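You operate a simulated robot arm through the tools that you are given. There is no shell and no other tool. Be economical: measure what you need, move in short steps, check, and stop when the job is done.

Carry out the task below with a simulated robot arm. There is one attempt and no reset: what you move stays moved.

TASK
Take off your tag 1 and padlock and restart the elevator.
Fine: shut the middle door first; tag on its own peg, padlock at the end of the shelf; reset, then start.

The check looks at the end state, three seconds after you hand in, the way a careful person would. Anything else that was tipped, shoved, dropped, spilled or broken makes it a failure.

THE ROBOT
A 6-joint arm with a two-finger parallel gripper on a trunk, on a base that drives. Base frame: it is fixed to the floor where the robot stands at the start and does not move with it; the origin is under the middle of the robot, x ahead of it, y to its left, z up. Lengths are in m, angles in rad, forces in N, time in s.
With the tool pointing down near the work surface it reaches from about 0.1 to 0.76 m from the robot's upright axis, wherever it stands. Its first joint turns from -2.897 to 2.897 rad. Places, roughly: end of the panel shelf [0.7, -1.3, 1]; lift reset button [0.6, -1.6, 1.2]; lift start button [0.6, -1.6, 1.3]; lift starter box [0.6, -1.6, 1.3]; main isolator [0.7, -1.4, 1.3]; middle door [0.5, 0.1, 1.2]; padlock [0.75, -1.25, 1.25]; tag [0.5, -1.75, 1.25]. Payload 3.91 kg.
Tool frame: the origin (TCP) lies between the finger pads and is the grasp point; the fingertips stand 0.03 m ahead of it; z points along the fingers, y is the line along which they close. Largest opening 0.11 m; finger width 0.02, thickness 0.01; the body of the gripper, 0.048 by 0.112 m, starts 0.055 m behind the TCP.
Orientation is that of the tool frame in the base frame, as a unit quaternion [x, y, z, w]. With the fingers straight down and closing along the base's y, the tool's x points along the base's -x, its y along +y and its z along -z.

THE INTERFACE
- The arm moves only by the tool send_rows. Its argument "steps" is a list of rows, each a list of 3 entries, a list of its own where there are three numbers: the shift along the tool's x, y, z in cm, then the turn, a rotation vector about the tool's x, y, z in rad, then the opening in per cent of the stroke, from 0 (shut) to 100 (fully open). In form: [[[tx, ty, tz], [wx, wy, wz], gripper], ...]. A call has 1 to 12 rows; each row shifts and turns the commanded pose from where the row before left it, along the tool's axes as they then stand. Rows are played at 5 a second. More than 0.05 m and 0.15 rad between two rows, or a gripper value outside its range, and nothing of the call is played. Where a pose cannot be reached the arm comes as near as it can. A force on the tool above 70 N (or 10 N above the force at the start of the call, whichever is more), or a blocked arm, ends the call early, and 0.2 s more pass. The fingers move at their own pace (about 0.045 m/s each) and stop on an object; they squeeze with about 30 N. The grip force told is the motor's: it shows also when the fingers shut on nothing. Time passes only in rows, and 0.2 s behind the last, so rows that do not move let the fingers close. It gives the time, the measured TCP pose, the force on the tool (base axes), the opening and the grip force at its end, in the units of the frame above (readings bear some noise), with the torque about the TCP (base axes, N m) and any sound that the robot's microphone picked up.
- Cameras (640 x 400 px; columns grow to the right, rows downward): "scene" is now at [0.012, 0.1485, 1.5783]; the picture's right is [-0.07, -1.00, 0.00], its down [-0.57, 0.04, -0.82] and it looks along [0.82, -0.06, -0.57] (base axes); focal length 292 px, centre (320, 200). "wrist" rides on the gripper at [0.077, 0.007, -0.115] in the tool frame; the picture's right is [-0.09, 1.00, 0.00], its down [-0.80, -0.07, -0.59] and it looks along [-0.59, -0.05, 0.80] (tool axes); focal length 270 px, centre (320, 200). There is no depth. A picture from a camera that has moved, and an enlarged one, comes with that camera's place and axes in the base frame and with its lens.
- camera(camera): a new picture of that camera. It takes no simulated time.
- move_column(by): slides the trunk up (or, below 0, down) by that many m; the arm and the scene camera ride with it, the base frame stays. It gives what a move gives, with no picture.
- drive_base(legs): drives the robot by 1 to 6 legs, each [ahead, turn to the left] in m and rad, along the robot's own axes; the way and the turn of a leg run together, so that a leg with both is an arc; at most 1.5 m and 3.142 rad a leg. The arm and the cameras ride along, it lands a little off, and it stops where it bumps. It gives what a move gives.
- aim_head(pan, tilt): turns the head with the scene camera to pan (to the left, within 2.705 rad either way) and tilt (down, from -0.506 to 1.204), counted from straight ahead of the robot. It gives what a move gives.
- close_up(camera, box): a new picture of the part [left, top, right, bottom] of that camera's present view, enlarged. It takes no simulated time.
- sign_off(): hands the job in; it is judged then, once.

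Work in short steps. Places have to be worked out from the pictures, the camera data and where the tool is seen: move nearer, look again, correct. Check each grasp and each placing, and mend what went wrong. You have 120 turns and 82 pictures in all, those below and enlarged ones among them. Open the gripper and draw the arm clear of the work before you hand the job in, unless the task says otherwise; then end with one line.

The tools are called by a JSON object that holds its "fn" and its "kwargs". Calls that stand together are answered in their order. send_rows: Moves the arm, as the interface text tells. Its arguments: {"type":"object","properties":{"steps":{"type":"array","items":{"type":"array"}}},"required":["steps"]} The other tools are called the same way: move_column (by) slides the trunk up or down; drive_base (legs) drives the base; aim_head (pan, tilt) turns the head that bears the scene camera; camera (camera) takes a picture; close_up (camera, box) takes an enlarged picture of a part of a camera's view; sign_off () hands the job in.

At the start:

```text
time_s: 0.0
ee_pos: [0.4326, -0.0229, 1.3695]
tool_rot: [0.002, 1.0, 0.0, 0.0]
wrist_force: [-0.3, 0.8, -0.1]
wrist_torque: [0.01, -0.05, -0.01]
width: 0.11
finger_force: 0.1
trunk travel left (down, up): [-0.525, 0.085]
robot x, y, heading: [0.0024, 0.0044, -0.002]
head pan, tilt: [-0.073, 0.604]
```

scene: 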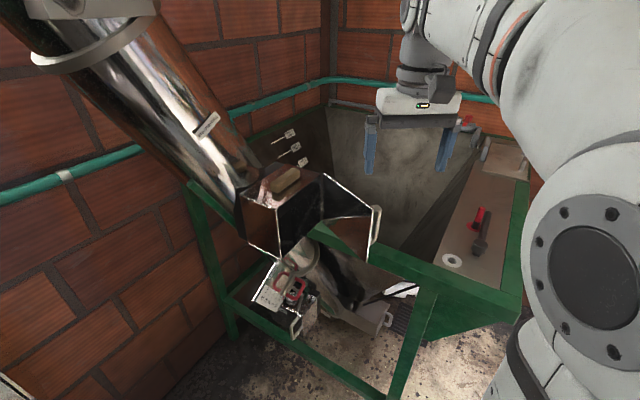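
wrist: 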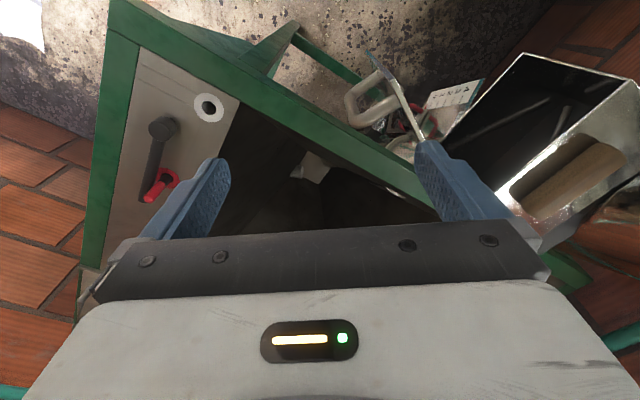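

The pictures show an open hatch on the elevator casing and a bench to the right. I look closer at the door and then toward the panel on the right.

{"fn": "close_up", "kwargs": {"camera": "scene", "box": [180, 100, 440, 360]}}

{"fn": "aim_head", "kwargs": {"pan": -1.2, "tilt": 0.35}}

{"fn": "camera", "kwargs": {"camera": "scene"}}

```text
1.54 times, centred on (310, 230) of scene
camera zoom: at [0.012, 0.1485, 1.5783], right [-0.07, -1.0, 0.0], down [-0.57, 0.04, -0.82], along [0.82, -0.06, -0.57], focal length 449 px, centre (335, 154)
```

zoom: 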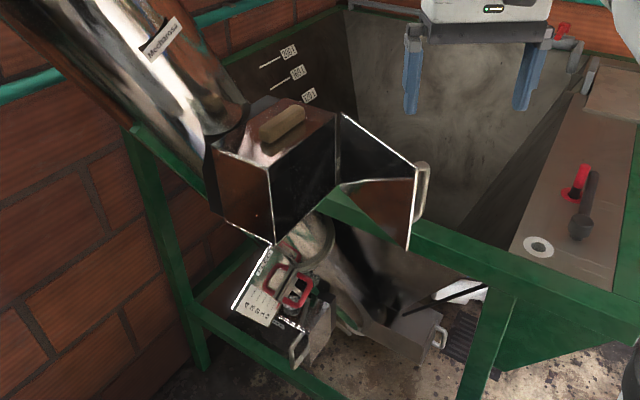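

```text
time_s: 1.4
ee_pos: [0.4342, -0.023, 1.3688]
tool_rot: [0.001, 1.0, -0.001, 0.0]
wrist_force: [-0.6, -0.1, 0.0]
wrist_torque: [0.02, 0.02, 0.01]
width: 0.1102
finger_force: 0.1
trunk travel left (down, up): [-0.525, 0.085]
robot x, y, heading: [0.0019, 0.0049, 0.004]
head pan, tilt: [-1.201, 0.351]
```

```text
78 pictures are left
camera scene: at [-0.0422, 0.068, 1.6014], right [-0.93, -0.36, 0.0], down [-0.12, 0.32, -0.94], along [0.34, -0.87, -0.34], focal length 292 px, centre (320, 200)
```

scene: 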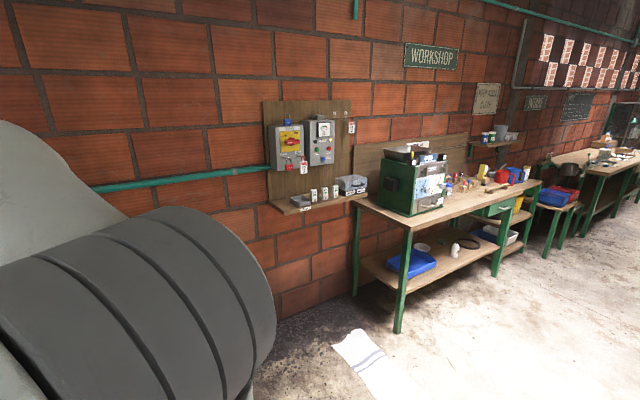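

Panel found on the wall; I zoom into it.

{"fn": "close_up", "kwargs": {"camera": "scene", "box": [250, 90, 380, 220]}}

```text
3.08 times, centred on (315, 155) of scene
camera zoom: at [-0.0422, 0.068, 1.6014], right [-0.93, -0.36, 0.0], down [-0.12, 0.32, -0.94], along [0.34, -0.87, -0.34], focal length 897 px, centre (335, 338)
```

zoom: 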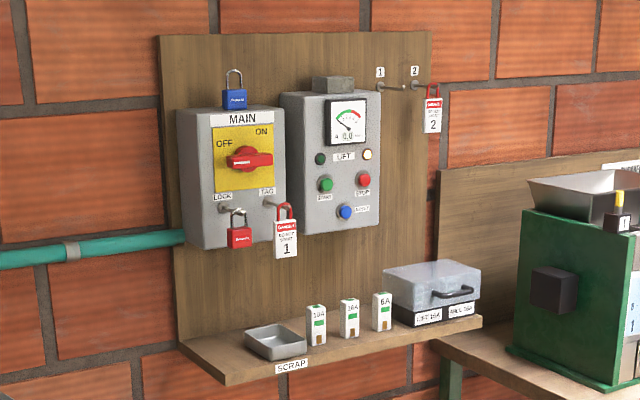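

I look back at the door area for a closer look; also a wrist zoom.

{"fn": "aim_head", "kwargs": {"pan": 0.0, "tilt": 0.6}}

{"fn": "close_up", "kwargs": {"camera": "scene", "box": [200, 140, 400, 265]}}

{"fn": "close_up", "kwargs": {"camera": "wrist", "box": [320, 0, 640, 240]}}

```text
time_s: 2.8
ee_pos: [0.433, -0.0229, 1.3689]
tool_rot: [0.001, 1.0, 0.0, 0.0]
wrist_force: [0.1, -0.5, 0.1]
wrist_torque: [0.0, -0.01, -0.03]
width: 0.11
finger_force: 0.0
trunk travel left (down, up): [-0.525, 0.085]
robot x, y, heading: [0.0019, 0.0084, -0.001]
head pan, tilt: [0.0, 0.6]
```

```text
3.20 times, centred on (300, 202) of scene
camera zoom: at [0.0124, 0.1548, 1.5786], right [0.0, -1.0, 0.0], down [-0.56, 0.0, -0.83], along [0.83, 0.0, -0.56], focal length 933 px, centre (384, 192)
```

zoom: 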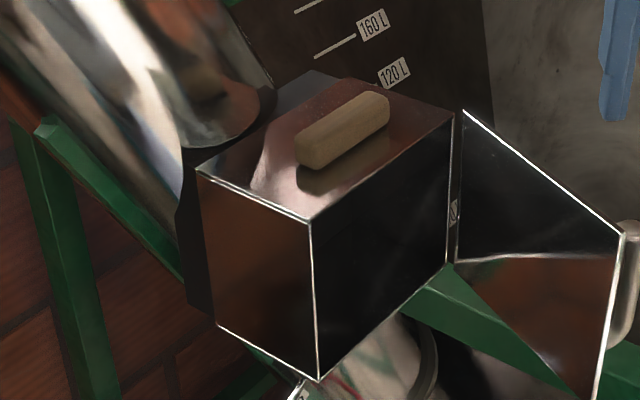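

```text
1.67 times, centred on (480, 120) of wrist
camera zoom: at [0.3561, -0.016, 1.4846], right [0.09, 1.0, 0.0], down [0.8, -0.07, 0.59], along [0.59, -0.05, -0.8], focal length 450 px, centre (53, 333)
```

zoom: 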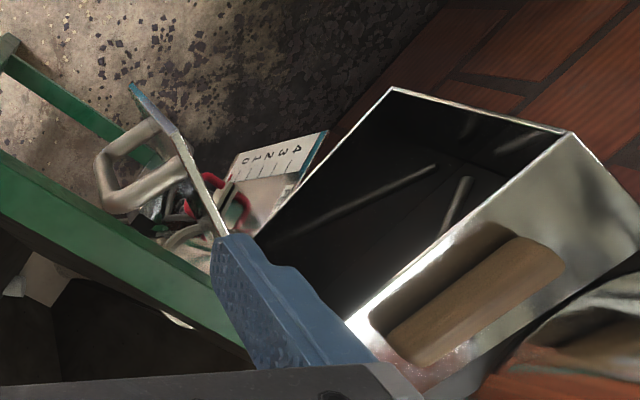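

Triangulating, the box's front opening runs from hinge top (~0.49,0.11,1.31) to (~0.42,0.19,1.29), and the door stands open ~90° with its free top corner at (0.40,0.03,1.29). I close the fingers, yaw the tool 0.72 rad, and move to the outer side of the door, still above it.

{"fn": "send_rows", "kwargs": {"steps": [[[0, 0, 0], [0, 0, -0.12], 0], [[0, 0, 0], [0, 0, -0.12], 0], [[0, 0, 0], [0, 0, -0.12], 0], [[0, 0, 0], [0, 0, -0.12], 0], [[0, 0, 0], [0, 0, -0.12], 0], [[0, 0, 0], [0, 0, -0.12], 0], [[-2.7, -0.1, 0], [0, 0, 0], 0], [[-2.7, -0.1, 0], [0, 0, 0], 0], [[-2.6, -0.1, 0], [0, 0, 0], 0]]}}

{"fn": "camera", "kwargs": {"camera": "scene"}}

{"fn": "camera", "kwargs": {"camera": "wrist"}}

```text
time_s: 4.8
ee_pos: [0.4967, 0.0293, 1.3684]
tool_rot: [-0.351, 0.936, 0.0, -0.001]
wrist_force: [-0.1, 0.1, -0.8]
wrist_torque: [0.02, 0.05, -0.04]
width: 0.0
finger_force: 30.4
trunk travel left (down, up): [-0.525, 0.085]
robot x, y, heading: [0.0022, 0.0032, 0.0]
head pan, tilt: [0.0, 0.6]
```

```text
74 pictures are left
camera scene: at [0.0133, 0.1552, 1.5786], right [0.0, -1.0, 0.0], down [-0.57, 0.0, -0.82], along [0.82, 0.0, -0.57], focal length 292 px, centre (320, 200)
```

scene: 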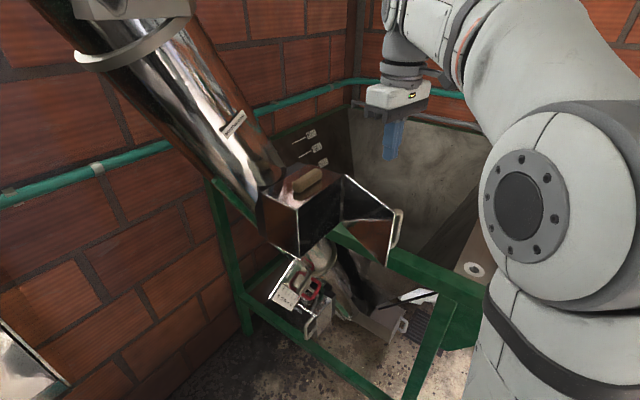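

```text
73 pictures are left
camera wrist: at [0.4348, -0.0167, 1.4845], right [-0.59, 0.81, 0.0], down [0.65, 0.47, 0.59], along [0.48, 0.35, -0.8], focal length 270 px, centre (320, 200)
```

wrist: 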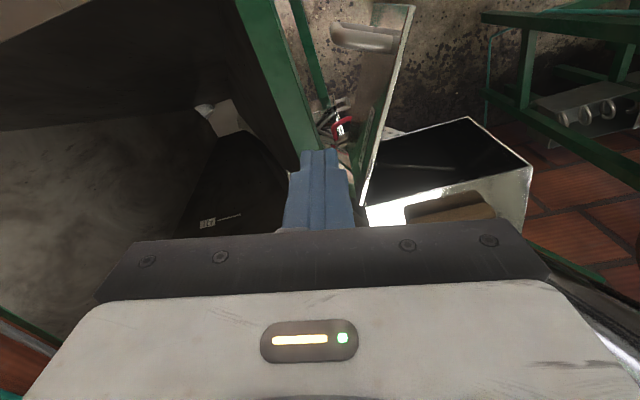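

The updated triangulation puts the hinge at about (0.535,0.108) with the top at z 1.287, and the door is roughly 66° from closed. I lower the fingers beside its outer face.

{"fn": "send_rows", "kwargs": {"steps": [[[0, 0, 3], [0, 0, 0], 0], [[0, 0, 3], [0, 0, 0], 0], [[0, 0, 2.8], [0, 0, 0], 0], [[0, 0, 0], [0, 0, 0], 0]]}}

{"fn": "camera", "kwargs": {"camera": "wrist"}}

```text
time_s: 5.8
ee_pos: [0.4951, 0.028, 1.2794]
tool_rot: [-0.351, 0.936, 0.0, 0.0]
wrist_force: [0.7, 0.2, 0.2]
wrist_torque: [0.01, 0.01, -0.01]
width: 0.0
finger_force: 30.2
trunk travel left (down, up): [-0.525, 0.085]
robot x, y, heading: [0.0, 0.0044, 0.001]
head pan, tilt: [0.0, 0.6]
```

```text
72 pictures are left
camera wrist: at [0.4326, -0.0171, 1.3961], right [-0.59, 0.81, 0.0], down [0.65, 0.47, 0.59], along [0.48, 0.35, -0.8], focal length 270 px, centre (320, 200)
```

wrist: 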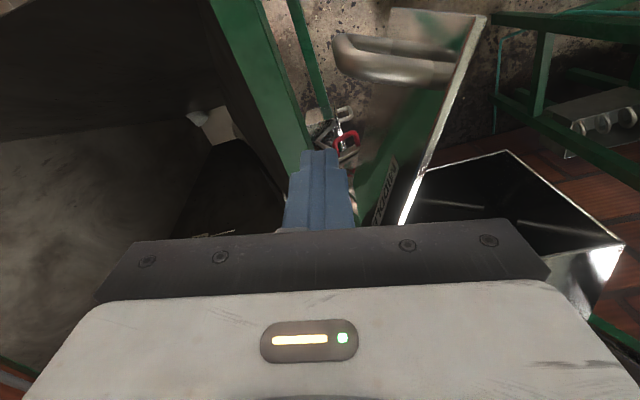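

Finger is outside the door; the door carries its vertical handle near the free edge. I start the sweep.

{"fn": "send_rows", "kwargs": {"steps": [[[-0.45, 1.8, 0], [0, 0, 0], 0], [[-0.45, 1.8, 0], [0, 0, 0], 0], [[-0.25, 1.25, 0], [0, 0, 0], 0], [[-0.25, 1.25, 0], [0, 0, 0], 0], [[-0.7, 1.1, 0], [0, 0, 0], 0], [[-0.7, 1.1, 0], [0, 0, 0], 0]]}}

{"fn": "camera", "kwargs": {"camera": "wrist"}}

```text
time_s: 7.2
ee_pos: [0.4616, 0.1077, 1.281]
tool_rot: [-0.351, 0.936, 0.0, 0.001]
wrist_force: [-0.4, 0.0, -0.2]
wrist_torque: [-0.02, -0.02, -0.01]
width: 0.0
finger_force: 30.1
trunk travel left (down, up): [-0.525, 0.085]
robot x, y, heading: [0.0012, 0.0054, 0.005]
head pan, tilt: [0.0, 0.6]
```

```text
71 pictures are left
camera wrist: at [0.3985, 0.0633, 1.3964], right [-0.59, 0.81, 0.0], down [0.65, 0.47, 0.59], along [0.48, 0.35, -0.8], focal length 270 px, centre (320, 200)
```

wrist: 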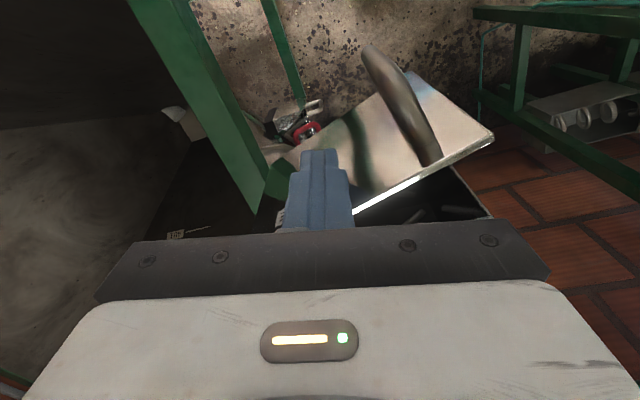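

The door swings freely; continue to closed with a bit of extra push at the end.

{"fn": "send_rows", "kwargs": {"steps": [[[-0.75, 0.6, 0], [0, 0, 0], 0], [[-0.75, 0.6, 0], [0, 0, 0], 0], [[-0.6, 0.5, 0], [0, 0, 0], 0], [[-0.6, 0.5, 0], [0, 0, 0], 0], [[-0.4, 0.5, 0], [0, 0, 0], 0]]}}

{"fn": "camera", "kwargs": {"camera": "wrist"}}

```text
time_s: 8.3
ee_pos: [0.465, 0.1362, 1.2809]
tool_rot: [-0.35, 0.937, -0.001, -0.001]
wrist_force: [-8.6, -60.8, -10.7]
wrist_torque: [0.07, 0.0, 0.23]
width: 0.0
finger_force: 30.1
trunk travel left (down, up): [-0.525, 0.085]
robot x, y, heading: [0.004, 0.0067, -0.003]
head pan, tilt: [0.0, 0.6]
```

```text
70 pictures are left
camera wrist: at [0.4035, 0.0915, 1.3975], right [-0.59, 0.81, 0.0], down [0.65, 0.47, 0.59], along [0.48, 0.35, -0.81], focal length 270 px, centre (320, 200)
```

wrist: 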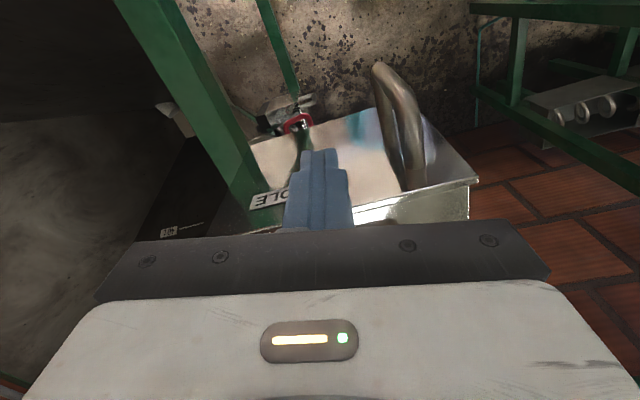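

61 N resistance: the door is seated ("MIDDLE" label visible). I back off along the face normal, rise and check from the scene camera.

{"fn": "send_rows", "kwargs": {"steps": [[[2, 0, 0], [0, 0, 0], 0], [[3, 0, 0], [0, 0, 0], 0], [[2, 0, -4], [0, 0, 0], 0], [[0, 0, -5], [0, 0, 0], 0], [[0, 0, -5], [0, 0, 0], 0]]}}

{"fn": "close_up", "kwargs": {"camera": "scene", "box": [220, 140, 420, 340]}}

{"fn": "camera", "kwargs": {"camera": "wrist"}}

```text
time_s: 9.6
ee_pos: [0.416, 0.1032, 1.4211]
tool_rot: [-0.351, 0.936, 0.0, 0.0]
wrist_force: [-0.3, -0.3, 0.2]
wrist_torque: [0.01, 0.01, -0.02]
width: 0.0
finger_force: 30.1
trunk travel left (down, up): [-0.525, 0.085]
robot x, y, heading: [0.0052, 0.005, 0.002]
head pan, tilt: [0.0, 0.6]
```

```text
2.00 times, centred on (320, 240) of scene
camera zoom: at [0.0124, 0.1546, 1.5786], right [0.0, -1.0, 0.0], down [-0.57, 0.0, -0.83], along [0.83, 0.0, -0.57], focal length 583 px, centre (320, 120)
```

zoom: 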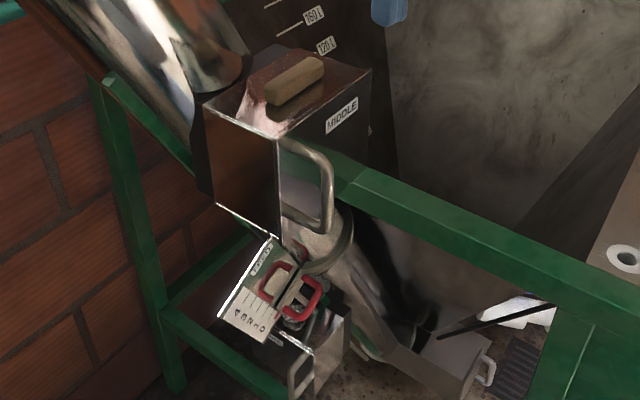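

```text
68 pictures are left
camera wrist: at [0.354, 0.0582, 1.5378], right [-0.59, 0.81, 0.0], down [0.65, 0.47, 0.59], along [0.48, 0.35, -0.8], focal length 270 px, centre (320, 200)
```

wrist: 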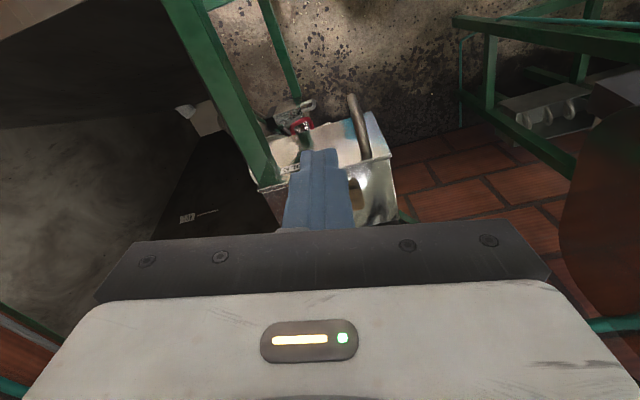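

The door is flush, with its "MIDDLE" label facing out. Next I look at the floor route to the panel before driving.

{"fn": "aim_head", "kwargs": {"pan": -1.35, "tilt": 0.75}}

{"fn": "camera", "kwargs": {"camera": "scene"}}

```text
time_s: 11.1
ee_pos: [0.416, 0.1045, 1.4206]
tool_rot: [-0.351, 0.936, 0.0, -0.001]
wrist_force: [-0.3, -1.0, -0.7]
wrist_torque: [-0.01, 0.01, 0.0]
width: 0.0001
finger_force: 30.0
trunk travel left (down, up): [-0.525, 0.085]
robot x, y, heading: [0.0012, 0.0016, 0.005]
head pan, tilt: [-1.349, 0.75]
```

```text
67 pictures are left
camera scene: at [-0.0577, 0.0739, 1.5658], right [-0.98, -0.22, 0.0], down [-0.15, 0.66, -0.73], along [0.16, -0.71, -0.68], focal length 292 px, centre (320, 200)
```

scene: 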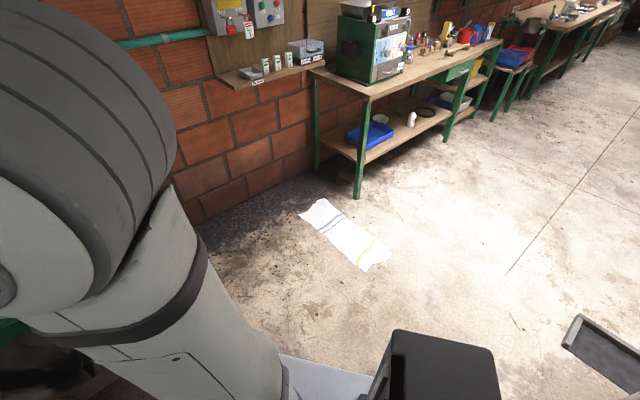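

The floor is clear except for a towel around (0.06,-1.25), so I'll approach on its left side. I tuck the arm in a bit, then drive partway.

{"fn": "send_rows", "kwargs": {"steps": [[[4, 0, -1], [0, 0, 0], 0], [[4, 0, -1], [0, 0, 0], 0], [[4, 0, 0], [0, 0, 0], 0]]}}

{"fn": "drive_base", "kwargs": {"legs": [[0, -1.57], [0.5, 0], [0, 0.5]]}}

{"fn": "aim_head", "kwargs": {"pan": 0.2, "tilt": 0.4}}

{"fn": "camera", "kwargs": {"camera": "scene"}}

```text
time_s: 11.8
ee_pos: [0.3209, 0.0226, 1.4432]
tool_rot: [-0.351, 0.936, 0.0, 0.0]
wrist_force: [-0.4, 0.5, -1.0]
wrist_torque: [-0.02, -0.01, 0.01]
width: 0.0002
finger_force: 30.4
trunk travel left (down, up): [-0.525, 0.085]
robot x, y, heading: [0.0009, 0.006, 0.001]
head pan, tilt: [-1.349, 0.75]
```

```text
time_s: 20.0
ee_pos: [0.1853, -0.7579, 1.4425]
tool_rot: [0.165, 0.986, 0.0, -0.001]
wrist_force: [0.0, 0.0, -0.5]
wrist_torque: [0.02, 0.05, 0.02]
width: 0.0004
finger_force: 30.1
trunk travel left (down, up): [-0.525, 0.085]
robot x, y, heading: [0.0149, -0.4856, -1.06]
head pan, tilt: [-1.349, 0.75]
```

```text
time_s: 21.6
ee_pos: [0.1861, -0.7586, 1.442]
tool_rot: [0.166, 0.986, 0.0, 0.0]
wrist_force: [-0.3, -0.6, -0.2]
wrist_torque: [0.0, 0.0, 0.0]
width: 0.0
finger_force: 29.8
trunk travel left (down, up): [-0.525, 0.085]
robot x, y, heading: [0.0157, -0.4826, -1.058]
head pan, tilt: [0.201, 0.4]
```

```text
66 pictures are left
camera scene: at [0.1679, -0.4136, 1.5968], right [-0.76, -0.66, 0.0], down [-0.26, 0.29, -0.92], along [0.6, -0.7, -0.39], focal length 292 px, centre (320, 200)
```

scene: 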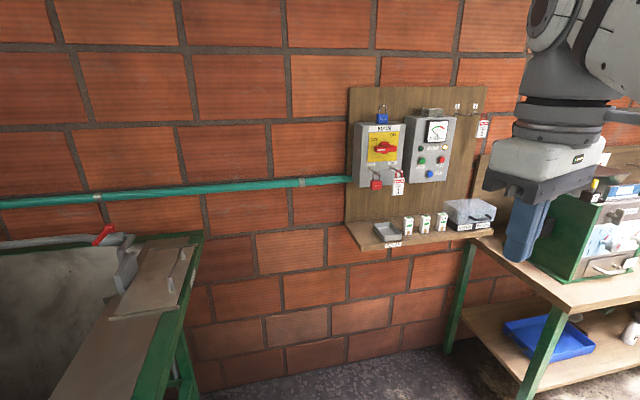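

Wall runs along about (-0.61,-0.79), so I need heading ≈ -0.655. I drive to about (0.32,-1.05) and face the panel.

{"fn": "drive_base", "kwargs": {"legs": [[0.64, 0], [0, 0.4]]}}

{"fn": "aim_head", "kwargs": {"pan": -0.15, "tilt": 0.45}}

{"fn": "camera", "kwargs": {"camera": "scene"}}

{"fn": "camera", "kwargs": {"camera": "wrist"}}

```text
time_s: 26.4
ee_pos: [0.5875, -1.2148, 1.4434]
tool_rot: [-0.038, 0.999, -0.001, 0.0]
wrist_force: [-0.1, 0.1, 0.3]
wrist_torque: [-0.05, 0.0, 0.0]
width: 0.0
finger_force: 29.9
trunk travel left (down, up): [-0.525, 0.085]
robot x, y, heading: [0.3286, -1.026, -0.66]
head pan, tilt: [0.201, 0.4]
```

```text
time_s: 27.2
ee_pos: [0.5882, -1.2149, 1.4434]
tool_rot: [-0.037, 0.999, 0.0, 0.0]
wrist_force: [-0.9, 0.4, 0.5]
wrist_torque: [0.0, 0.01, -0.01]
width: 0.0001
finger_force: 29.7
trunk travel left (down, up): [-0.525, 0.085]
robot x, y, heading: [0.3284, -1.0247, -0.654]
head pan, tilt: [-0.15, 0.45]
```

```text
65 pictures are left
camera scene: at [0.422, -0.9279, 1.5922], right [-0.72, -0.69, 0.0], down [-0.3, 0.31, -0.9], along [0.62, -0.65, -0.44], focal length 292 px, centre (320, 200)
```

scene: 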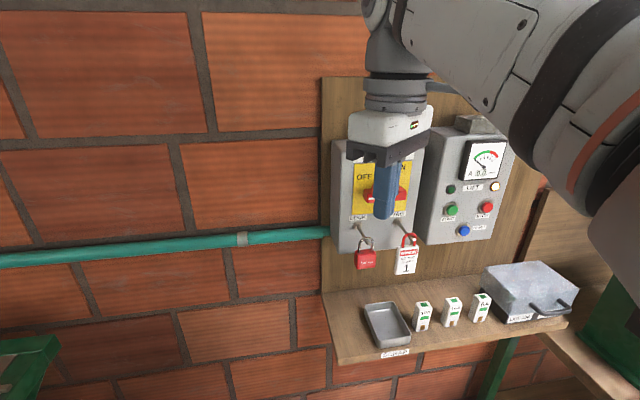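

```text
64 pictures are left
camera wrist: at [0.5116, -1.2151, 1.5585], right [0.01, 1.0, 0.0], down [0.8, -0.01, 0.59], along [0.59, -0.01, -0.8], focal length 270 px, centre (320, 200)
```

wrist: 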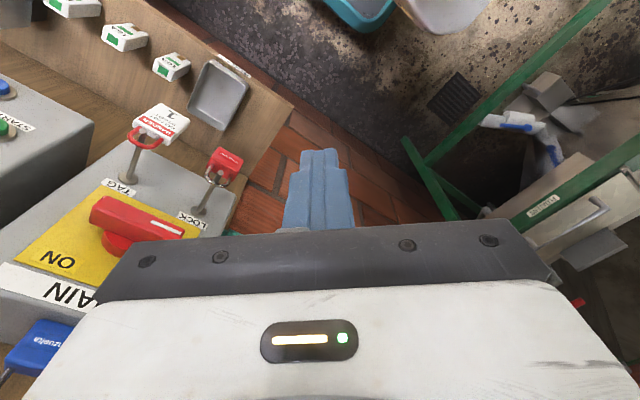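

Padlock triangulates to ~(0.70,-1.36,1.205) and tag to ~(0.64,-1.41,1.22). I back up 0.1 m for dexterity, then rotate the tool to point horizontally at the wall, with the camera on top.

{"fn": "drive_base", "kwargs": {"legs": [[-0.1, 0]]}}

{"fn": "send_rows", "kwargs": {"steps": [[[0, 0, 0], [0.0997, 0.038, -0.0997], 0], [[0, 0, 0], [0.0997, 0.038, -0.0997], 0], [[0, 0, 0], [0.0997, 0.038, -0.0997], 0], [[0, 0, 0], [0.0997, 0.038, -0.0997], 0], [[0, 0, 0], [0.0997, 0.038, -0.0997], 0], [[0, 0, 0], [0.0997, 0.038, -0.0997], 0], [[0, 0, 0], [0.0997, 0.038, -0.0997], 0], [[0, 0, 0], [0.0997, 0.038, -0.0997], 0], [[0, 0, 0], [0.0997, 0.038, -0.0997], 0]]}}

```text
time_s: 28.3
ee_pos: [0.5088, -1.1543, 1.4439]
tool_rot: [-0.038, 0.999, -0.001, 0.0]
wrist_force: [-0.3, 0.3, 0.0]
wrist_torque: [-0.01, -0.01, 0.01]
width: 0.0001
finger_force: 29.7
trunk travel left (down, up): [-0.525, 0.085]
robot x, y, heading: [0.2485, -0.9668, -0.655]
head pan, tilt: [-0.15, 0.45]
```

```text
time_s: 30.3
ee_pos: [0.5115, -1.1556, 1.4431]
tool_rot: [-0.447, 0.775, -0.424, -0.143]
wrist_force: [-0.2, 0.7, 0.6]
wrist_torque: [0.02, -0.02, 0.01]
width: 0.0
finger_force: 30.1
trunk travel left (down, up): [-0.525, 0.085]
robot x, y, heading: [0.2472, -0.9647, -0.661]
head pan, tilt: [-0.15, 0.45]
```

Tracking well; second half of the rotation.

{"fn": "send_rows", "kwargs": {"steps": [[[0, 0, 0], [0.0997, 0.038, -0.0997], 0], [[0, 0, 0], [0.0997, 0.038, -0.0997], 0], [[0, 0, 0], [0.0997, 0.038, -0.0997], 0], [[0, 0, 0], [0.0997, 0.038, -0.0997], 0], [[0, 0, 0], [0.0997, 0.038, -0.0997], 0], [[0, 0, 0], [0.0997, 0.038, -0.0997], 0], [[0, 0, 0], [0.0997, 0.038, -0.0997], 0], [[0, 0, 0], [0.0997, 0.038, -0.0997], 0], [[0, 0, 0], [0.0997, 0.038, -0.0997], 0]]}}

{"fn": "camera", "kwargs": {"camera": "wrist"}}

{"fn": "camera", "kwargs": {"camera": "scene"}}

```text
time_s: 32.2
ee_pos: [0.5561, -1.0846, 1.4336]
tool_rot: [0.708, -0.168, 0.674, 0.124]
wrist_force: [0.5, 0.1, 0.3]
wrist_torque: [-0.02, 0.01, 0.01]
width: 0.0
finger_force: 30.0
trunk travel left (down, up): [-0.525, 0.085]
robot x, y, heading: [0.2499, -0.9633, -0.656]
head pan, tilt: [-0.15, 0.45]
stopped in row 9: the arm was blocked; the commanded pose is now the measured one
```

```text
63 pictures are left
camera wrist: at [0.4507, -1.05, 1.5185], right [-0.41, -0.9, -0.14], down [-0.54, 0.36, -0.76], along [0.74, -0.23, -0.64], focal length 270 px, centre (320, 200)
```

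wrist: 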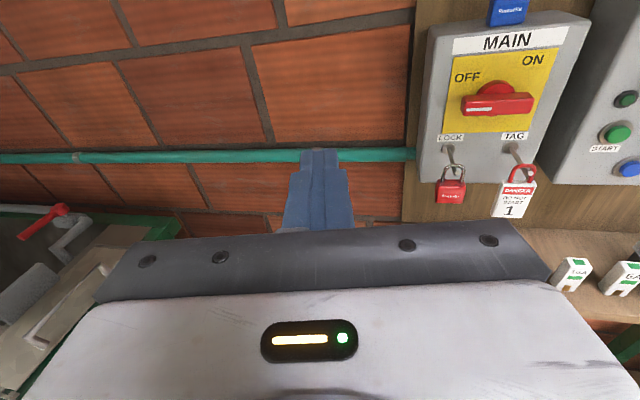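

```text
62 pictures are left
camera scene: at [0.3426, -0.8667, 1.5919], right [-0.72, -0.69, 0.0], down [-0.3, 0.31, -0.9], along [0.62, -0.65, -0.44], focal length 292 px, centre (320, 200)
```

scene: 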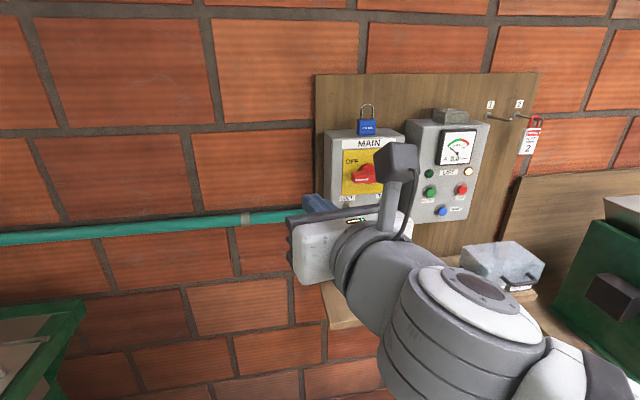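

The tool now points at the wall (within ~14°). I move it outward and to the right while finishing the alignment and opening the fingers.

{"fn": "send_rows", "kwargs": {"steps": [[[0, 3, 2], [0, 0, 0], 50], [[0, 3, 2], [-0.08, 0.02, 0], 50], [[-2, 3, 2], [-0.08, 0.02, 0], 50], [[-2, 3, 1], [-0.08, 0.018, 0], 50], [[-3, 1, 0], [0, 0, 0], 50], [[-3, 0, 0], [0, 0, 0], 50], [[-3, 0, 0], [0, 0, 0], 50]]}}

{"fn": "camera", "kwargs": {"camera": "wrist"}}

{"fn": "camera", "kwargs": {"camera": "scene"}}

```text
time_s: 32.7
ee_pos: [0.5756, -1.0234, 1.4349]
tool_rot: [0.72, -0.039, 0.692, 0.037]
wrist_force: [-0.9, 0.0, 0.1]
wrist_torque: [-0.01, 0.0, 0.0]
width: 0.0353
finger_force: 0.0
out of reach, approached as far as the arm can: row 1, 2
trunk travel left (down, up): [-0.525, 0.085]
robot x, y, heading: [0.2487, -0.9634, -0.656]
head pan, tilt: [-0.15, 0.45]
stopped in row 2: the arm was blocked; the commanded pose is now the measured one
```

```text
61 pictures are left
camera wrist: at [0.4636, -1.0193, 1.5184], right [-0.11, -0.99, -0.09], down [-0.62, 0.14, -0.77], along [0.78, -0.03, -0.63], focal length 270 px, centre (320, 200)
```

wrist: 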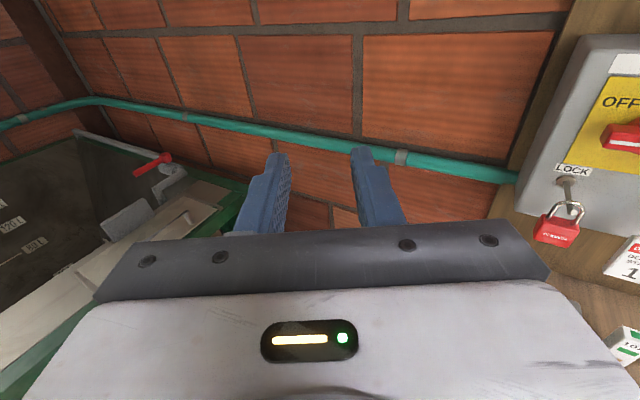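

```text
60 pictures are left
camera scene: at [0.343, -0.8678, 1.5907], right [-0.72, -0.69, 0.0], down [-0.3, 0.31, -0.9], along [0.62, -0.65, -0.44], focal length 292 px, centre (320, 200)
```

scene: 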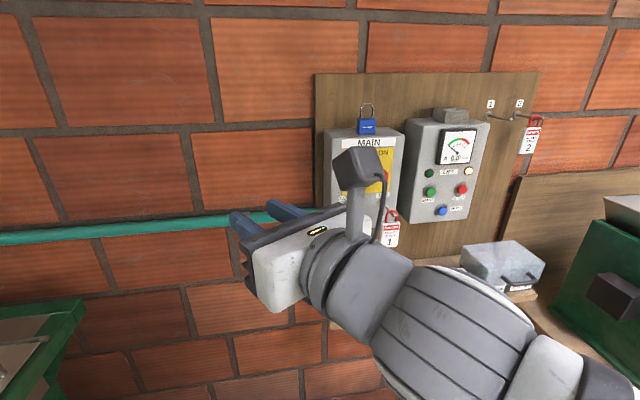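

The arm hits a wrist joint limit with the camera on top. I unwind by rolling +180° about the tool axis, so the camera ends up below, which is the natural configuration.

{"fn": "send_rows", "kwargs": {"steps": [[[0, 0, 0], [0, 0, 0.149], 50], [[0, 0, 0], [0, 0, 0.149], 50], [[0, 0, 0], [0, 0, 0.149], 50], [[0, 0, 0], [0, 0, 0.149], 50], [[0, 0, 0], [0, 0, 0.149], 50], [[0, 0, 0], [0, 0, 0.149], 50], [[0, 0, 0], [0, 0, 0.149], 50], [[0, 0, 0], [0, 0, 0.149], 50], [[0, 0, 0], [0, 0, 0.149], 50], [[0, 0, 0], [0, 0, 0.149], 50], [[0, 0, 0], [0, 0, 0.149], 50]]}}

{"fn": "send_rows", "kwargs": {"steps": [[[0, 0, 0], [0, 0, 0.149], 50], [[0, 0, 0], [0, 0, 0.149], 50], [[0, 0, 0], [0, 0, 0.149], 50], [[0, 0, 0], [0, 0, 0.149], 50], [[0, 0, 0], [0, 0, 0.149], 50], [[0, 0, 0], [0, 0, 0.149], 50], [[0, 0, 0], [0, 0, 0.149], 50], [[0, 0, 0], [0, 0, 0.149], 50], [[0, 0, 0], [0, 0, 0.149], 50], [[0, 0, 0], [0, 0, 0.149], 50]]}}

{"fn": "camera", "kwargs": {"camera": "scene"}}

```text
time_s: 35.1
ee_pos: [0.5762, -1.0224, 1.4371]
tool_rot: [-0.464, 0.551, -0.497, 0.483]
wrist_force: [0.5, -0.8, 1.1]
wrist_torque: [0.0, 0.02, 0.0]
width: 0.055
finger_force: 0.1
trunk travel left (down, up): [-0.525, 0.085]
robot x, y, heading: [0.2465, -0.9692, -0.658]
head pan, tilt: [-0.15, 0.45]
```

```text
time_s: 37.3
ee_pos: [0.5748, -1.0239, 1.4368]
tool_rot: [0.033, 0.721, -0.038, 0.691]
wrist_force: [0.1, 0.6, -0.5]
wrist_torque: [-0.02, 0.0, 0.0]
width: 0.0551
finger_force: 0.0
trunk travel left (down, up): [-0.525, 0.085]
robot x, y, heading: [0.2482, -0.9636, -0.66]
head pan, tilt: [-0.15, 0.45]
```

```text
59 pictures are left
camera scene: at [0.3426, -0.867, 1.5922], right [-0.72, -0.69, 0.0], down [-0.3, 0.31, -0.9], along [0.62, -0.65, -0.44], focal length 292 px, centre (320, 200)
```

scene: 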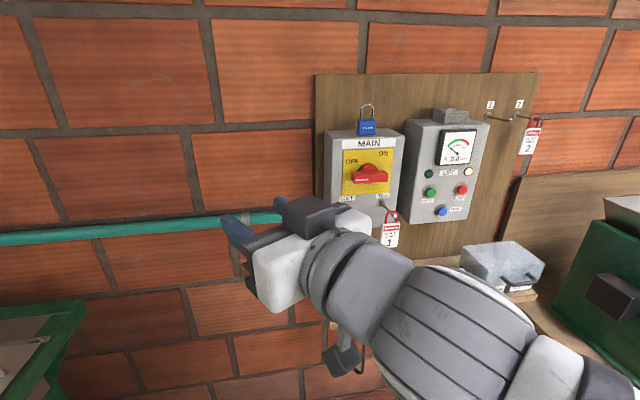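

Unrolled. Now I try yawing toward the wall and shifting right toward the panel.

{"fn": "send_rows", "kwargs": {"steps": [[[0, -2, 0], [0.14, 0, 0], 50], [[0, -2, 0], [0.14, 0, 0], 50], [[0, -3, 0], [0.14, 0, 0], 50], [[0, -3, 0], [0.138, 0, 0], 50], [[0, -3, 0], [0, 0, 0], 50]]}}

{"fn": "camera", "kwargs": {"camera": "scene"}}

{"fn": "camera", "kwargs": {"camera": "wrist"}}

```text
time_s: 38.6
ee_pos: [0.5521, -1.0944, 1.4342]
tool_rot: [0.155, 0.707, -0.174, 0.667]
wrist_force: [0.6, -0.5, 0.8]
wrist_torque: [0.03, 0.0, 0.0]
width: 0.0549
finger_force: 0.1
trunk travel left (down, up): [-0.525, 0.085]
robot x, y, heading: [0.2454, -0.9679, -0.653]
head pan, tilt: [-0.15, 0.45]
stopped in row 5: the arm was blocked; the commanded pose is now the measured one
```

```text
58 pictures are left
camera scene: at [0.3427, -0.8672, 1.5925], right [-0.72, -0.69, 0.0], down [-0.3, 0.31, -0.9], along [0.62, -0.65, -0.44], focal length 292 px, centre (320, 200)
```

scene: 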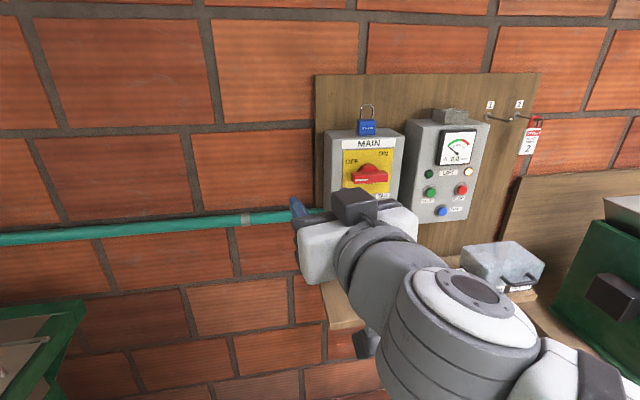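

```text
57 pictures are left
camera wrist: at [0.4485, -1.0384, 1.3645], right [0.46, 0.89, 0.05], down [-0.51, 0.22, 0.83], along [0.73, -0.4, 0.55], focal length 270 px, centre (320, 200)
```

wrist: 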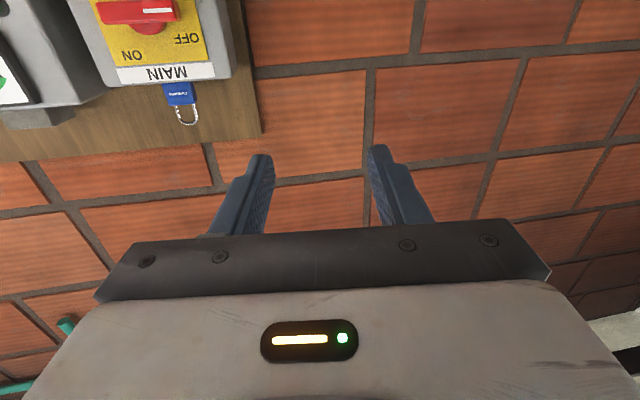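

Likely the arm is too folded at this short radius. I extend forward along the tool axis first, then continue yawing.

{"fn": "send_rows", "kwargs": {"steps": [[[0, 0, 3], [0, 0, 0], 50], [[0, 0, 3], [0, 0, 0], 50], [[0, 0, 3], [0, 0, 0], 50], [[0, 0, 3], [0, 0, 0], 50], [[0, -2, 0], [0.1, 0, 0], 50]]}}

{"fn": "camera", "kwargs": {"camera": "scene"}}

```text
time_s: 39.2
ee_pos: [0.5969, -1.061, 1.4406]
tool_rot: [0.094, 0.709, -0.114, 0.69]
wrist_force: [-1.9, 0.1, 0.0]
wrist_torque: [0.0, 0.0, 0.01]
width: 0.0549
finger_force: 0.0
trunk travel left (down, up): [-0.525, 0.085]
robot x, y, heading: [0.2475, -0.9649, -0.654]
head pan, tilt: [-0.15, 0.45]
stopped in row 2: the arm was blocked; the commanded pose is now the measured one
```

```text
56 pictures are left
camera scene: at [0.3412, -0.8674, 1.5936], right [-0.72, -0.69, 0.0], down [-0.3, 0.31, -0.9], along [0.62, -0.65, -0.43], focal length 292 px, centre (320, 200)
```

scene: 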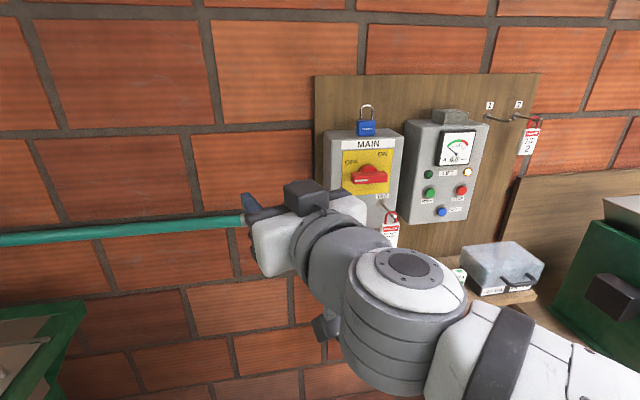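

The wrist is too close to the robot's own axis. I back the base up a further 0.22 m, then extend forward while pitching the tool partly down to unfold the arm.

{"fn": "drive_base", "kwargs": {"legs": [[-0.22, 0]]}}

{"fn": "send_rows", "kwargs": {"steps": [[[0, 0, 1], [0, 0.14, 0], 50], [[-1, 0, 1], [0, 0.14, 0], 50], [[-1, 0, 1], [0, 0.14, 0], 50], [[-2, 0, 1], [0, 0.14, 0], 50], [[-2, 0, 1], [0, 0.14, 0], 50], [[-2, 0, 1], [0, 0.14, 0], 50], [[-2, 0, 1], [0, 0.14, 0], 50], [[-3, 0, 0], [0, 0.14, 0], 50], [[-3, 0, 0], [0, 0.14, 0], 50], [[-3, 0, 0], [0, 0.14, 0], 50], [[-3, 0, 0], [0, 0.1, 0], 50]]}}

{"fn": "camera", "kwargs": {"camera": "scene"}}

```text
time_s: 40.9
ee_pos: [0.4236, -0.9259, 1.4389]
tool_rot: [0.095, 0.709, -0.116, 0.689]
wrist_force: [0.1, 0.6, -0.2]
wrist_torque: [0.02, -0.03, -0.03]
width: 0.0551
finger_force: 0.0
trunk travel left (down, up): [-0.525, 0.085]
robot x, y, heading: [0.0722, -0.829, -0.657]
head pan, tilt: [-0.15, 0.45]
```

```text
time_s: 43.3
ee_pos: [0.6061, -0.9845, 1.4606]
tool_rot: [0.147, 0.989, -0.02, 0.021]
wrist_force: [0.2, -0.5, -0.5]
wrist_torque: [-0.02, 0.06, -0.01]
width: 0.0551
finger_force: 0.0
out of reach, approached as far as the arm can: row 10, 11
trunk travel left (down, up): [-0.525, 0.085]
robot x, y, heading: [0.0766, -0.8279, -0.661]
head pan, tilt: [-0.15, 0.45]
```

```text
55 pictures are left
camera scene: at [0.1704, -0.7329, 1.592], right [-0.72, -0.69, 0.0], down [-0.3, 0.32, -0.9], along [0.62, -0.65, -0.44], focal length 292 px, centre (320, 200)
```

scene: 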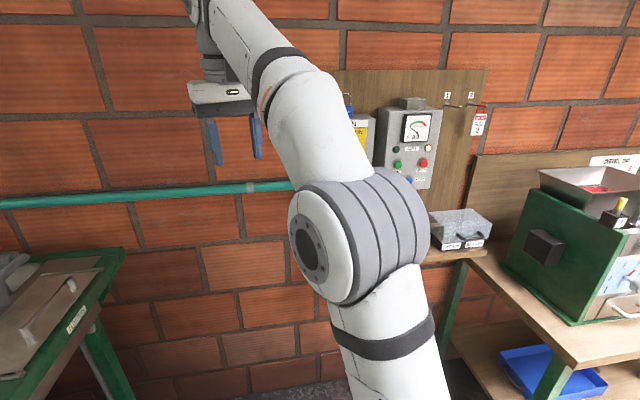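

Arm unfolded, tool down at 0.51 m ahead. I shift right, lower a little, and yaw square to the wall.

{"fn": "send_rows", "kwargs": {"steps": [[[0, -4, 2], [0, 0, 0.09], 50], [[0, -4, 2], [0, 0, 0.09], 50], [[0, -4, 2], [0, 0, 0.09], 50], [[0, -4, 1], [0, 0, 0.09], 50]]}}

{"fn": "send_rows", "kwargs": {"steps": [[[0, 0, 0], [0, -0.14, 0], 50], [[0, 0, 0], [0, -0.14, 0], 50], [[0, 0, 1], [0, -0.14, 0], 50], [[0, 0, 1], [0, -0.14, 0], 50], [[0, 0, 1], [0, -0.14, 0], 50], [[0, 0, 1], [0, -0.14, 0], 50], [[0, 0, 1], [0, -0.14, 0], 50], [[0, 0, 1], [0, -0.14, 0], 50]]}}

{"fn": "camera", "kwargs": {"camera": "scene"}}

```text
time_s: 44.3
ee_pos: [0.5391, -1.1328, 1.3988]
tool_rot: [0.324, 0.946, -0.015, 0.025]
wrist_force: [-0.8, -0.4, -0.9]
wrist_torque: [-0.01, -0.01, -0.01]
width: 0.0547
finger_force: 0.2
trunk travel left (down, up): [-0.525, 0.085]
robot x, y, heading: [0.073, -0.8325, -0.659]
head pan, tilt: [-0.15, 0.45]
```

```text
time_s: 46.1
ee_pos: [0.5675, -1.1543, 1.3522]
tool_rot: [0.264, 0.789, -0.184, 0.524]
wrist_force: [0.9, -0.6, 0.5]
wrist_torque: [0.02, 0.02, -0.02]
width: 0.055
finger_force: 0.1
trunk travel left (down, up): [-0.525, 0.085]
robot x, y, heading: [0.0723, -0.834, -0.657]
head pan, tilt: [-0.15, 0.45]
```

```text
54 pictures are left
camera scene: at [0.1679, -0.7323, 1.5922], right [-0.72, -0.69, 0.0], down [-0.3, 0.31, -0.9], along [0.62, -0.65, -0.44], focal length 292 px, centre (320, 200)
```

scene: 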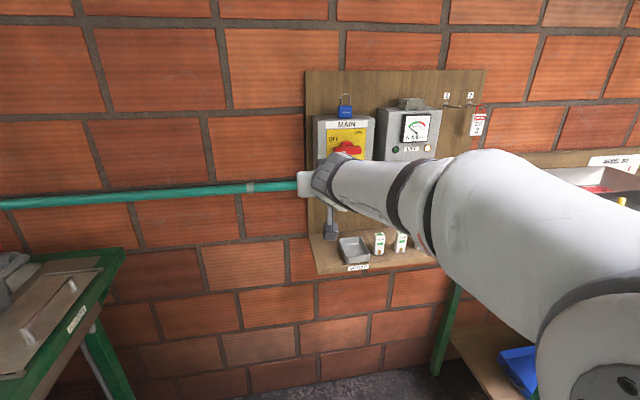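

Good—now the arm pitches properly and yaw is square. Check the wrist view.

{"fn": "camera", "kwargs": {"camera": "wrist"}}

```text
53 pictures are left
camera wrist: at [0.4655, -1.0667, 1.3264], right [0.64, 0.77, 0.07], down [-0.23, 0.1, 0.97], along [0.74, -0.63, 0.24], focal length 270 px, centre (320, 200)
```

wrist: 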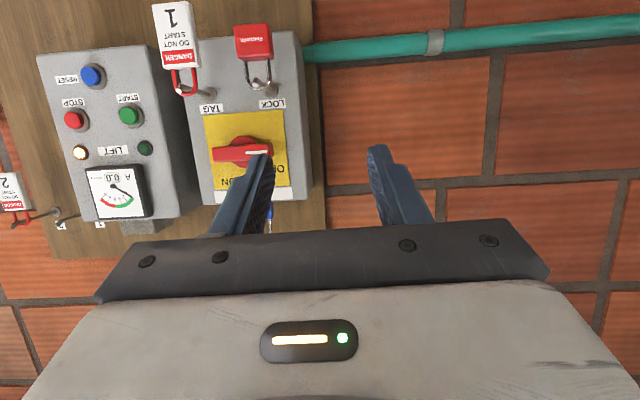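

Zoom on the lock, tag and knob.

{"fn": "close_up", "kwargs": {"camera": "wrist", "box": [140, 0, 300, 200]}}

```text
2.00 times, centred on (220, 100) of wrist
camera zoom: at [0.4655, -1.0667, 1.3264], right [0.64, 0.77, 0.07], down [-0.23, 0.1, 0.97], along [0.74, -0.63, 0.24], focal length 541 px, centre (520, 400)
```

zoom: 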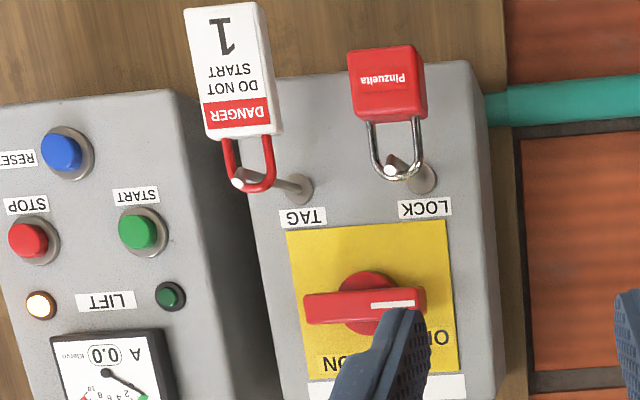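

Both padlock and tag hang loosely on plain pegs, so they slide straight off. Keeping the 22° downward pitch, I move to 8 cm in front of the padlock body (~(0.70,-1.36,1.208)).

{"fn": "send_rows", "kwargs": {"steps": [[[1.55, -1.6, 3.83], [0, 0, 0], 60], [[1.55, -1.6, 3.83], [0, 0, 0], 60], [[1.55, -1.6, 3.83], [0, 0, 0], 60], [[1.55, -1.6, 3.83], [0, 0, 0], 60], [[1.55, -1.66, 3.83], [0, 0, 0], 60], [[0, 0, 0], [0, 0, 0], 60]]}}

{"fn": "camera", "kwargs": {"camera": "wrist"}}

{"fn": "camera", "kwargs": {"camera": "scene"}}

```text
time_s: 47.5
ee_pos: [0.6636, -1.2658, 1.2021]
tool_rot: [0.27, 0.788, -0.192, 0.519]
wrist_force: [-0.1, 0.6, 0.1]
wrist_torque: [0.01, -0.02, 0.0]
width: 0.066
finger_force: 0.1
out of reach, approached as far as the arm can: row 3, 4, 5
trunk travel left (down, up): [-0.525, 0.085]
robot x, y, heading: [0.0775, -0.8291, -0.658]
head pan, tilt: [-0.15, 0.45]
```

```text
51 pictures are left
camera wrist: at [0.5611, -1.1761, 1.1766], right [0.65, 0.76, 0.06], down [-0.22, 0.11, 0.97], along [0.73, -0.64, 0.23], focal length 270 px, centre (320, 200)
```

wrist: 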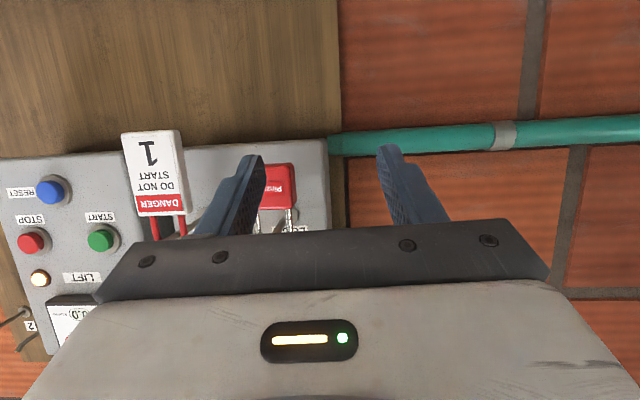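

```text
50 pictures are left
camera scene: at [0.1669, -0.732, 1.5922], right [-0.72, -0.69, 0.0], down [-0.3, 0.31, -0.9], along [0.62, -0.65, -0.43], focal length 292 px, centre (320, 200)
```

scene: 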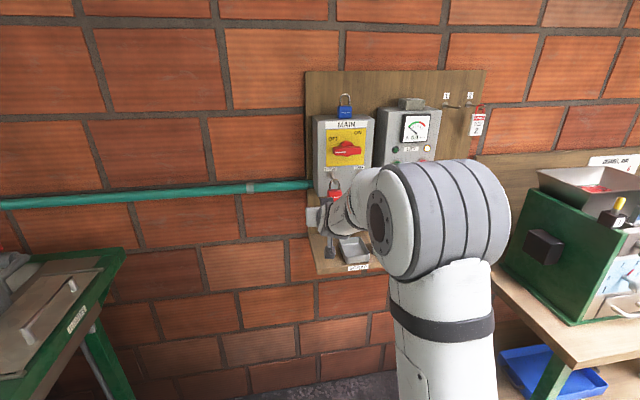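

The arm is at its reach limit (0.73 m). I draw back 12 cm, shift right 5 cm, then drive 0.15 m forward.

{"fn": "send_rows", "kwargs": {"steps": [[[0.72, -1.3, -2.95], [0, 0, 0], 60], [[0.72, -1.3, -2.95], [0, 0, 0], 60], [[0.72, -1.3, -2.95], [0, 0, 0], 60], [[0.72, -1.3, -2.95], [0, 0, 0], 60]]}}

{"fn": "drive_base", "kwargs": {"legs": [[0.15, 0]]}}

{"fn": "camera", "kwargs": {"camera": "wrist"}}

```text
time_s: 48.5
ee_pos: [0.5714, -1.1887, 1.2206]
tool_rot: [0.268, 0.788, -0.188, 0.521]
wrist_force: [-0.7, 0.2, 0.7]
wrist_torque: [-0.01, -0.02, -0.01]
width: 0.0659
finger_force: 0.1
out of reach, approached as far as the arm can: row 1, 2, 3, 4
trunk travel left (down, up): [-0.525, 0.085]
robot x, y, heading: [0.0767, -0.8321, -0.658]
head pan, tilt: [-0.15, 0.45]
```

```text
time_s: 49.9
ee_pos: [0.6936, -1.2828, 1.2192]
tool_rot: [0.268, 0.789, -0.188, 0.52]
wrist_force: [0.5, 0.1, -0.5]
wrist_torque: [-0.02, 0.03, 0.02]
width: 0.0661
finger_force: 0.1
trunk travel left (down, up): [-0.525, 0.085]
robot x, y, heading: [0.1929, -0.924, -0.656]
head pan, tilt: [-0.15, 0.45]
```

```text
49 pictures are left
camera wrist: at [0.5904, -1.1942, 1.1941], right [0.64, 0.76, 0.06], down [-0.22, 0.1, 0.97], along [0.73, -0.64, 0.23], focal length 270 px, centre (320, 200)
```

wrist: 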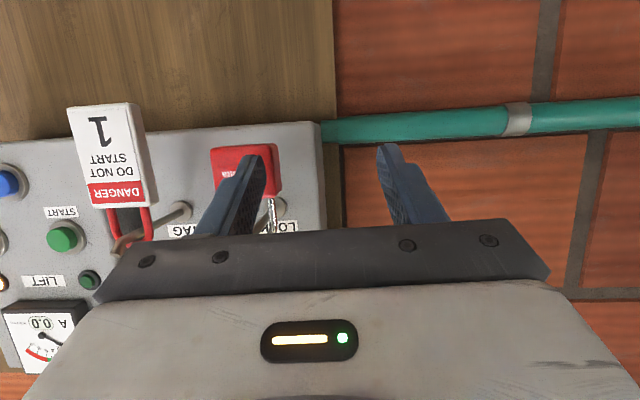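

The IK sticks because the forearm lies parallel to the tool (wrist singularity). I'll back off, lower the trunk 0.3 m, and raise the arm to compensate so the forearm slopes up.

{"fn": "drive_base", "kwargs": {"legs": [[-0.2, 0]]}}

{"fn": "move_column", "kwargs": {"by": -0.3}}

{"fn": "send_rows", "kwargs": {"steps": [[[-3, 0, -1], [0, 0, 0], 60], [[-3, 0, -1], [0, 0, 0], 60], [[-3, 0, -1], [0, 0, 0], 60], [[-4, 0, -1.5], [0, 0, 0], 60], [[-4, 0, -1.5], [0, 0, 0], 60], [[-4, 0, -1.5], [0, 0, 0], 60], [[-4, 0, -1.5], [0, 0, 0], 60], [[-4, 0, -1.5], [0, 0, 0], 60]]}}

{"fn": "camera", "kwargs": {"camera": "scene"}}

```text
time_s: 51.5
ee_pos: [0.529, -1.1591, 1.2206]
tool_rot: [0.27, 0.788, -0.19, 0.52]
wrist_force: [0.5, 0.6, 0.2]
wrist_torque: [0.04, 0.0, -0.02]
width: 0.0658
finger_force: 0.1
trunk travel left (down, up): [-0.525, 0.085]
robot x, y, heading: [0.0354, -0.7963, -0.663]
head pan, tilt: [-0.15, 0.45]
```

```text
time_s: 54.5
ee_pos: [0.5294, -1.16, 0.9202]
tool_rot: [0.27, 0.788, -0.19, 0.52]
wrist_force: [-0.3, 0.0, 0.3]
wrist_torque: [0.03, 0.01, 0.02]
width: 0.0658
finger_force: 0.1
trunk travel left (down, up): [-0.225, 0.385]
robot x, y, heading: [0.032, -0.797, -0.657]
head pan, tilt: [-0.15, 0.45]
```

```text
time_s: 56.3
ee_pos: [0.5446, -1.1659, 1.2287]
tool_rot: [0.27, 0.788, -0.19, 0.519]
wrist_force: [0.6, 0.3, -0.2]
wrist_torque: [-0.01, 0.04, 0.01]
width: 0.0657
finger_force: 0.1
trunk travel left (down, up): [-0.225, 0.385]
robot x, y, heading: [0.0342, -0.7995, -0.663]
head pan, tilt: [-0.15, 0.45]
```

```text
48 pictures are left
camera scene: at [0.1272, -0.7012, 1.2921], right [-0.73, -0.69, 0.0], down [-0.3, 0.32, -0.9], along [0.62, -0.65, -0.44], focal length 292 px, centre (320, 200)
```

scene: 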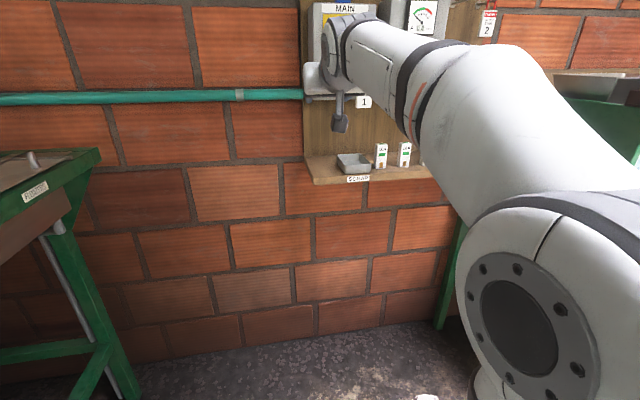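

Commands tracked now. I shift right 6 cm as a test.

{"fn": "send_rows", "kwargs": {"steps": [[[0, -2, 0], [0, 0, 0], 60], [[0, -2, 0], [0, 0, 0], 60], [[0, -2, 0], [0, 0, 0], 60]]}}

```text
time_s: 57.1
ee_pos: [0.5072, -1.2126, 1.229]
tool_rot: [0.269, 0.788, -0.189, 0.52]
wrist_force: [-0.3, -0.2, 0.0]
wrist_torque: [0.0, -0.02, -0.01]
width: 0.0661
finger_force: 0.0
trunk travel left (down, up): [-0.225, 0.385]
robot x, y, heading: [0.0312, -0.7993, -0.658]
head pan, tilt: [-0.15, 0.45]
```

Lateral motion works. Drive forward 0.16 m and look.

{"fn": "drive_base", "kwargs": {"legs": [[0.16, 0]]}}

{"fn": "camera", "kwargs": {"camera": "wrist"}}

```text
time_s: 58.5
ee_pos: [0.6354, -1.3143, 1.2296]
tool_rot: [0.272, 0.787, -0.191, 0.52]
wrist_force: [-1.1, -0.7, -0.5]
wrist_torque: [-0.01, -0.02, 0.02]
width: 0.066
finger_force: 0.1
trunk travel left (down, up): [-0.225, 0.385]
robot x, y, heading: [0.1621, -0.9008, -0.662]
head pan, tilt: [-0.15, 0.45]
```

```text
47 pictures are left
camera wrist: at [0.5331, -1.2246, 1.2037], right [0.65, 0.76, 0.06], down [-0.22, 0.11, 0.97], along [0.73, -0.64, 0.24], focal length 270 px, centre (320, 200)
```

wrist: 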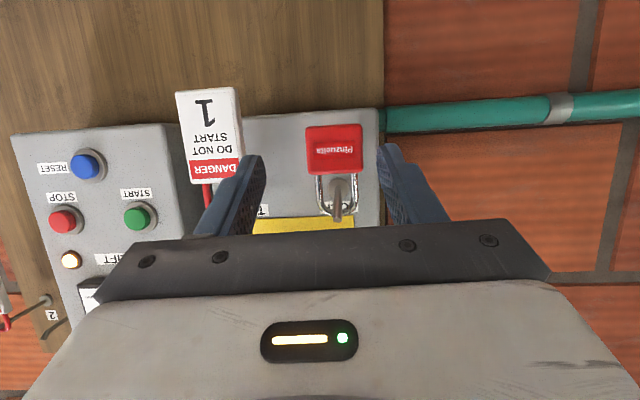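

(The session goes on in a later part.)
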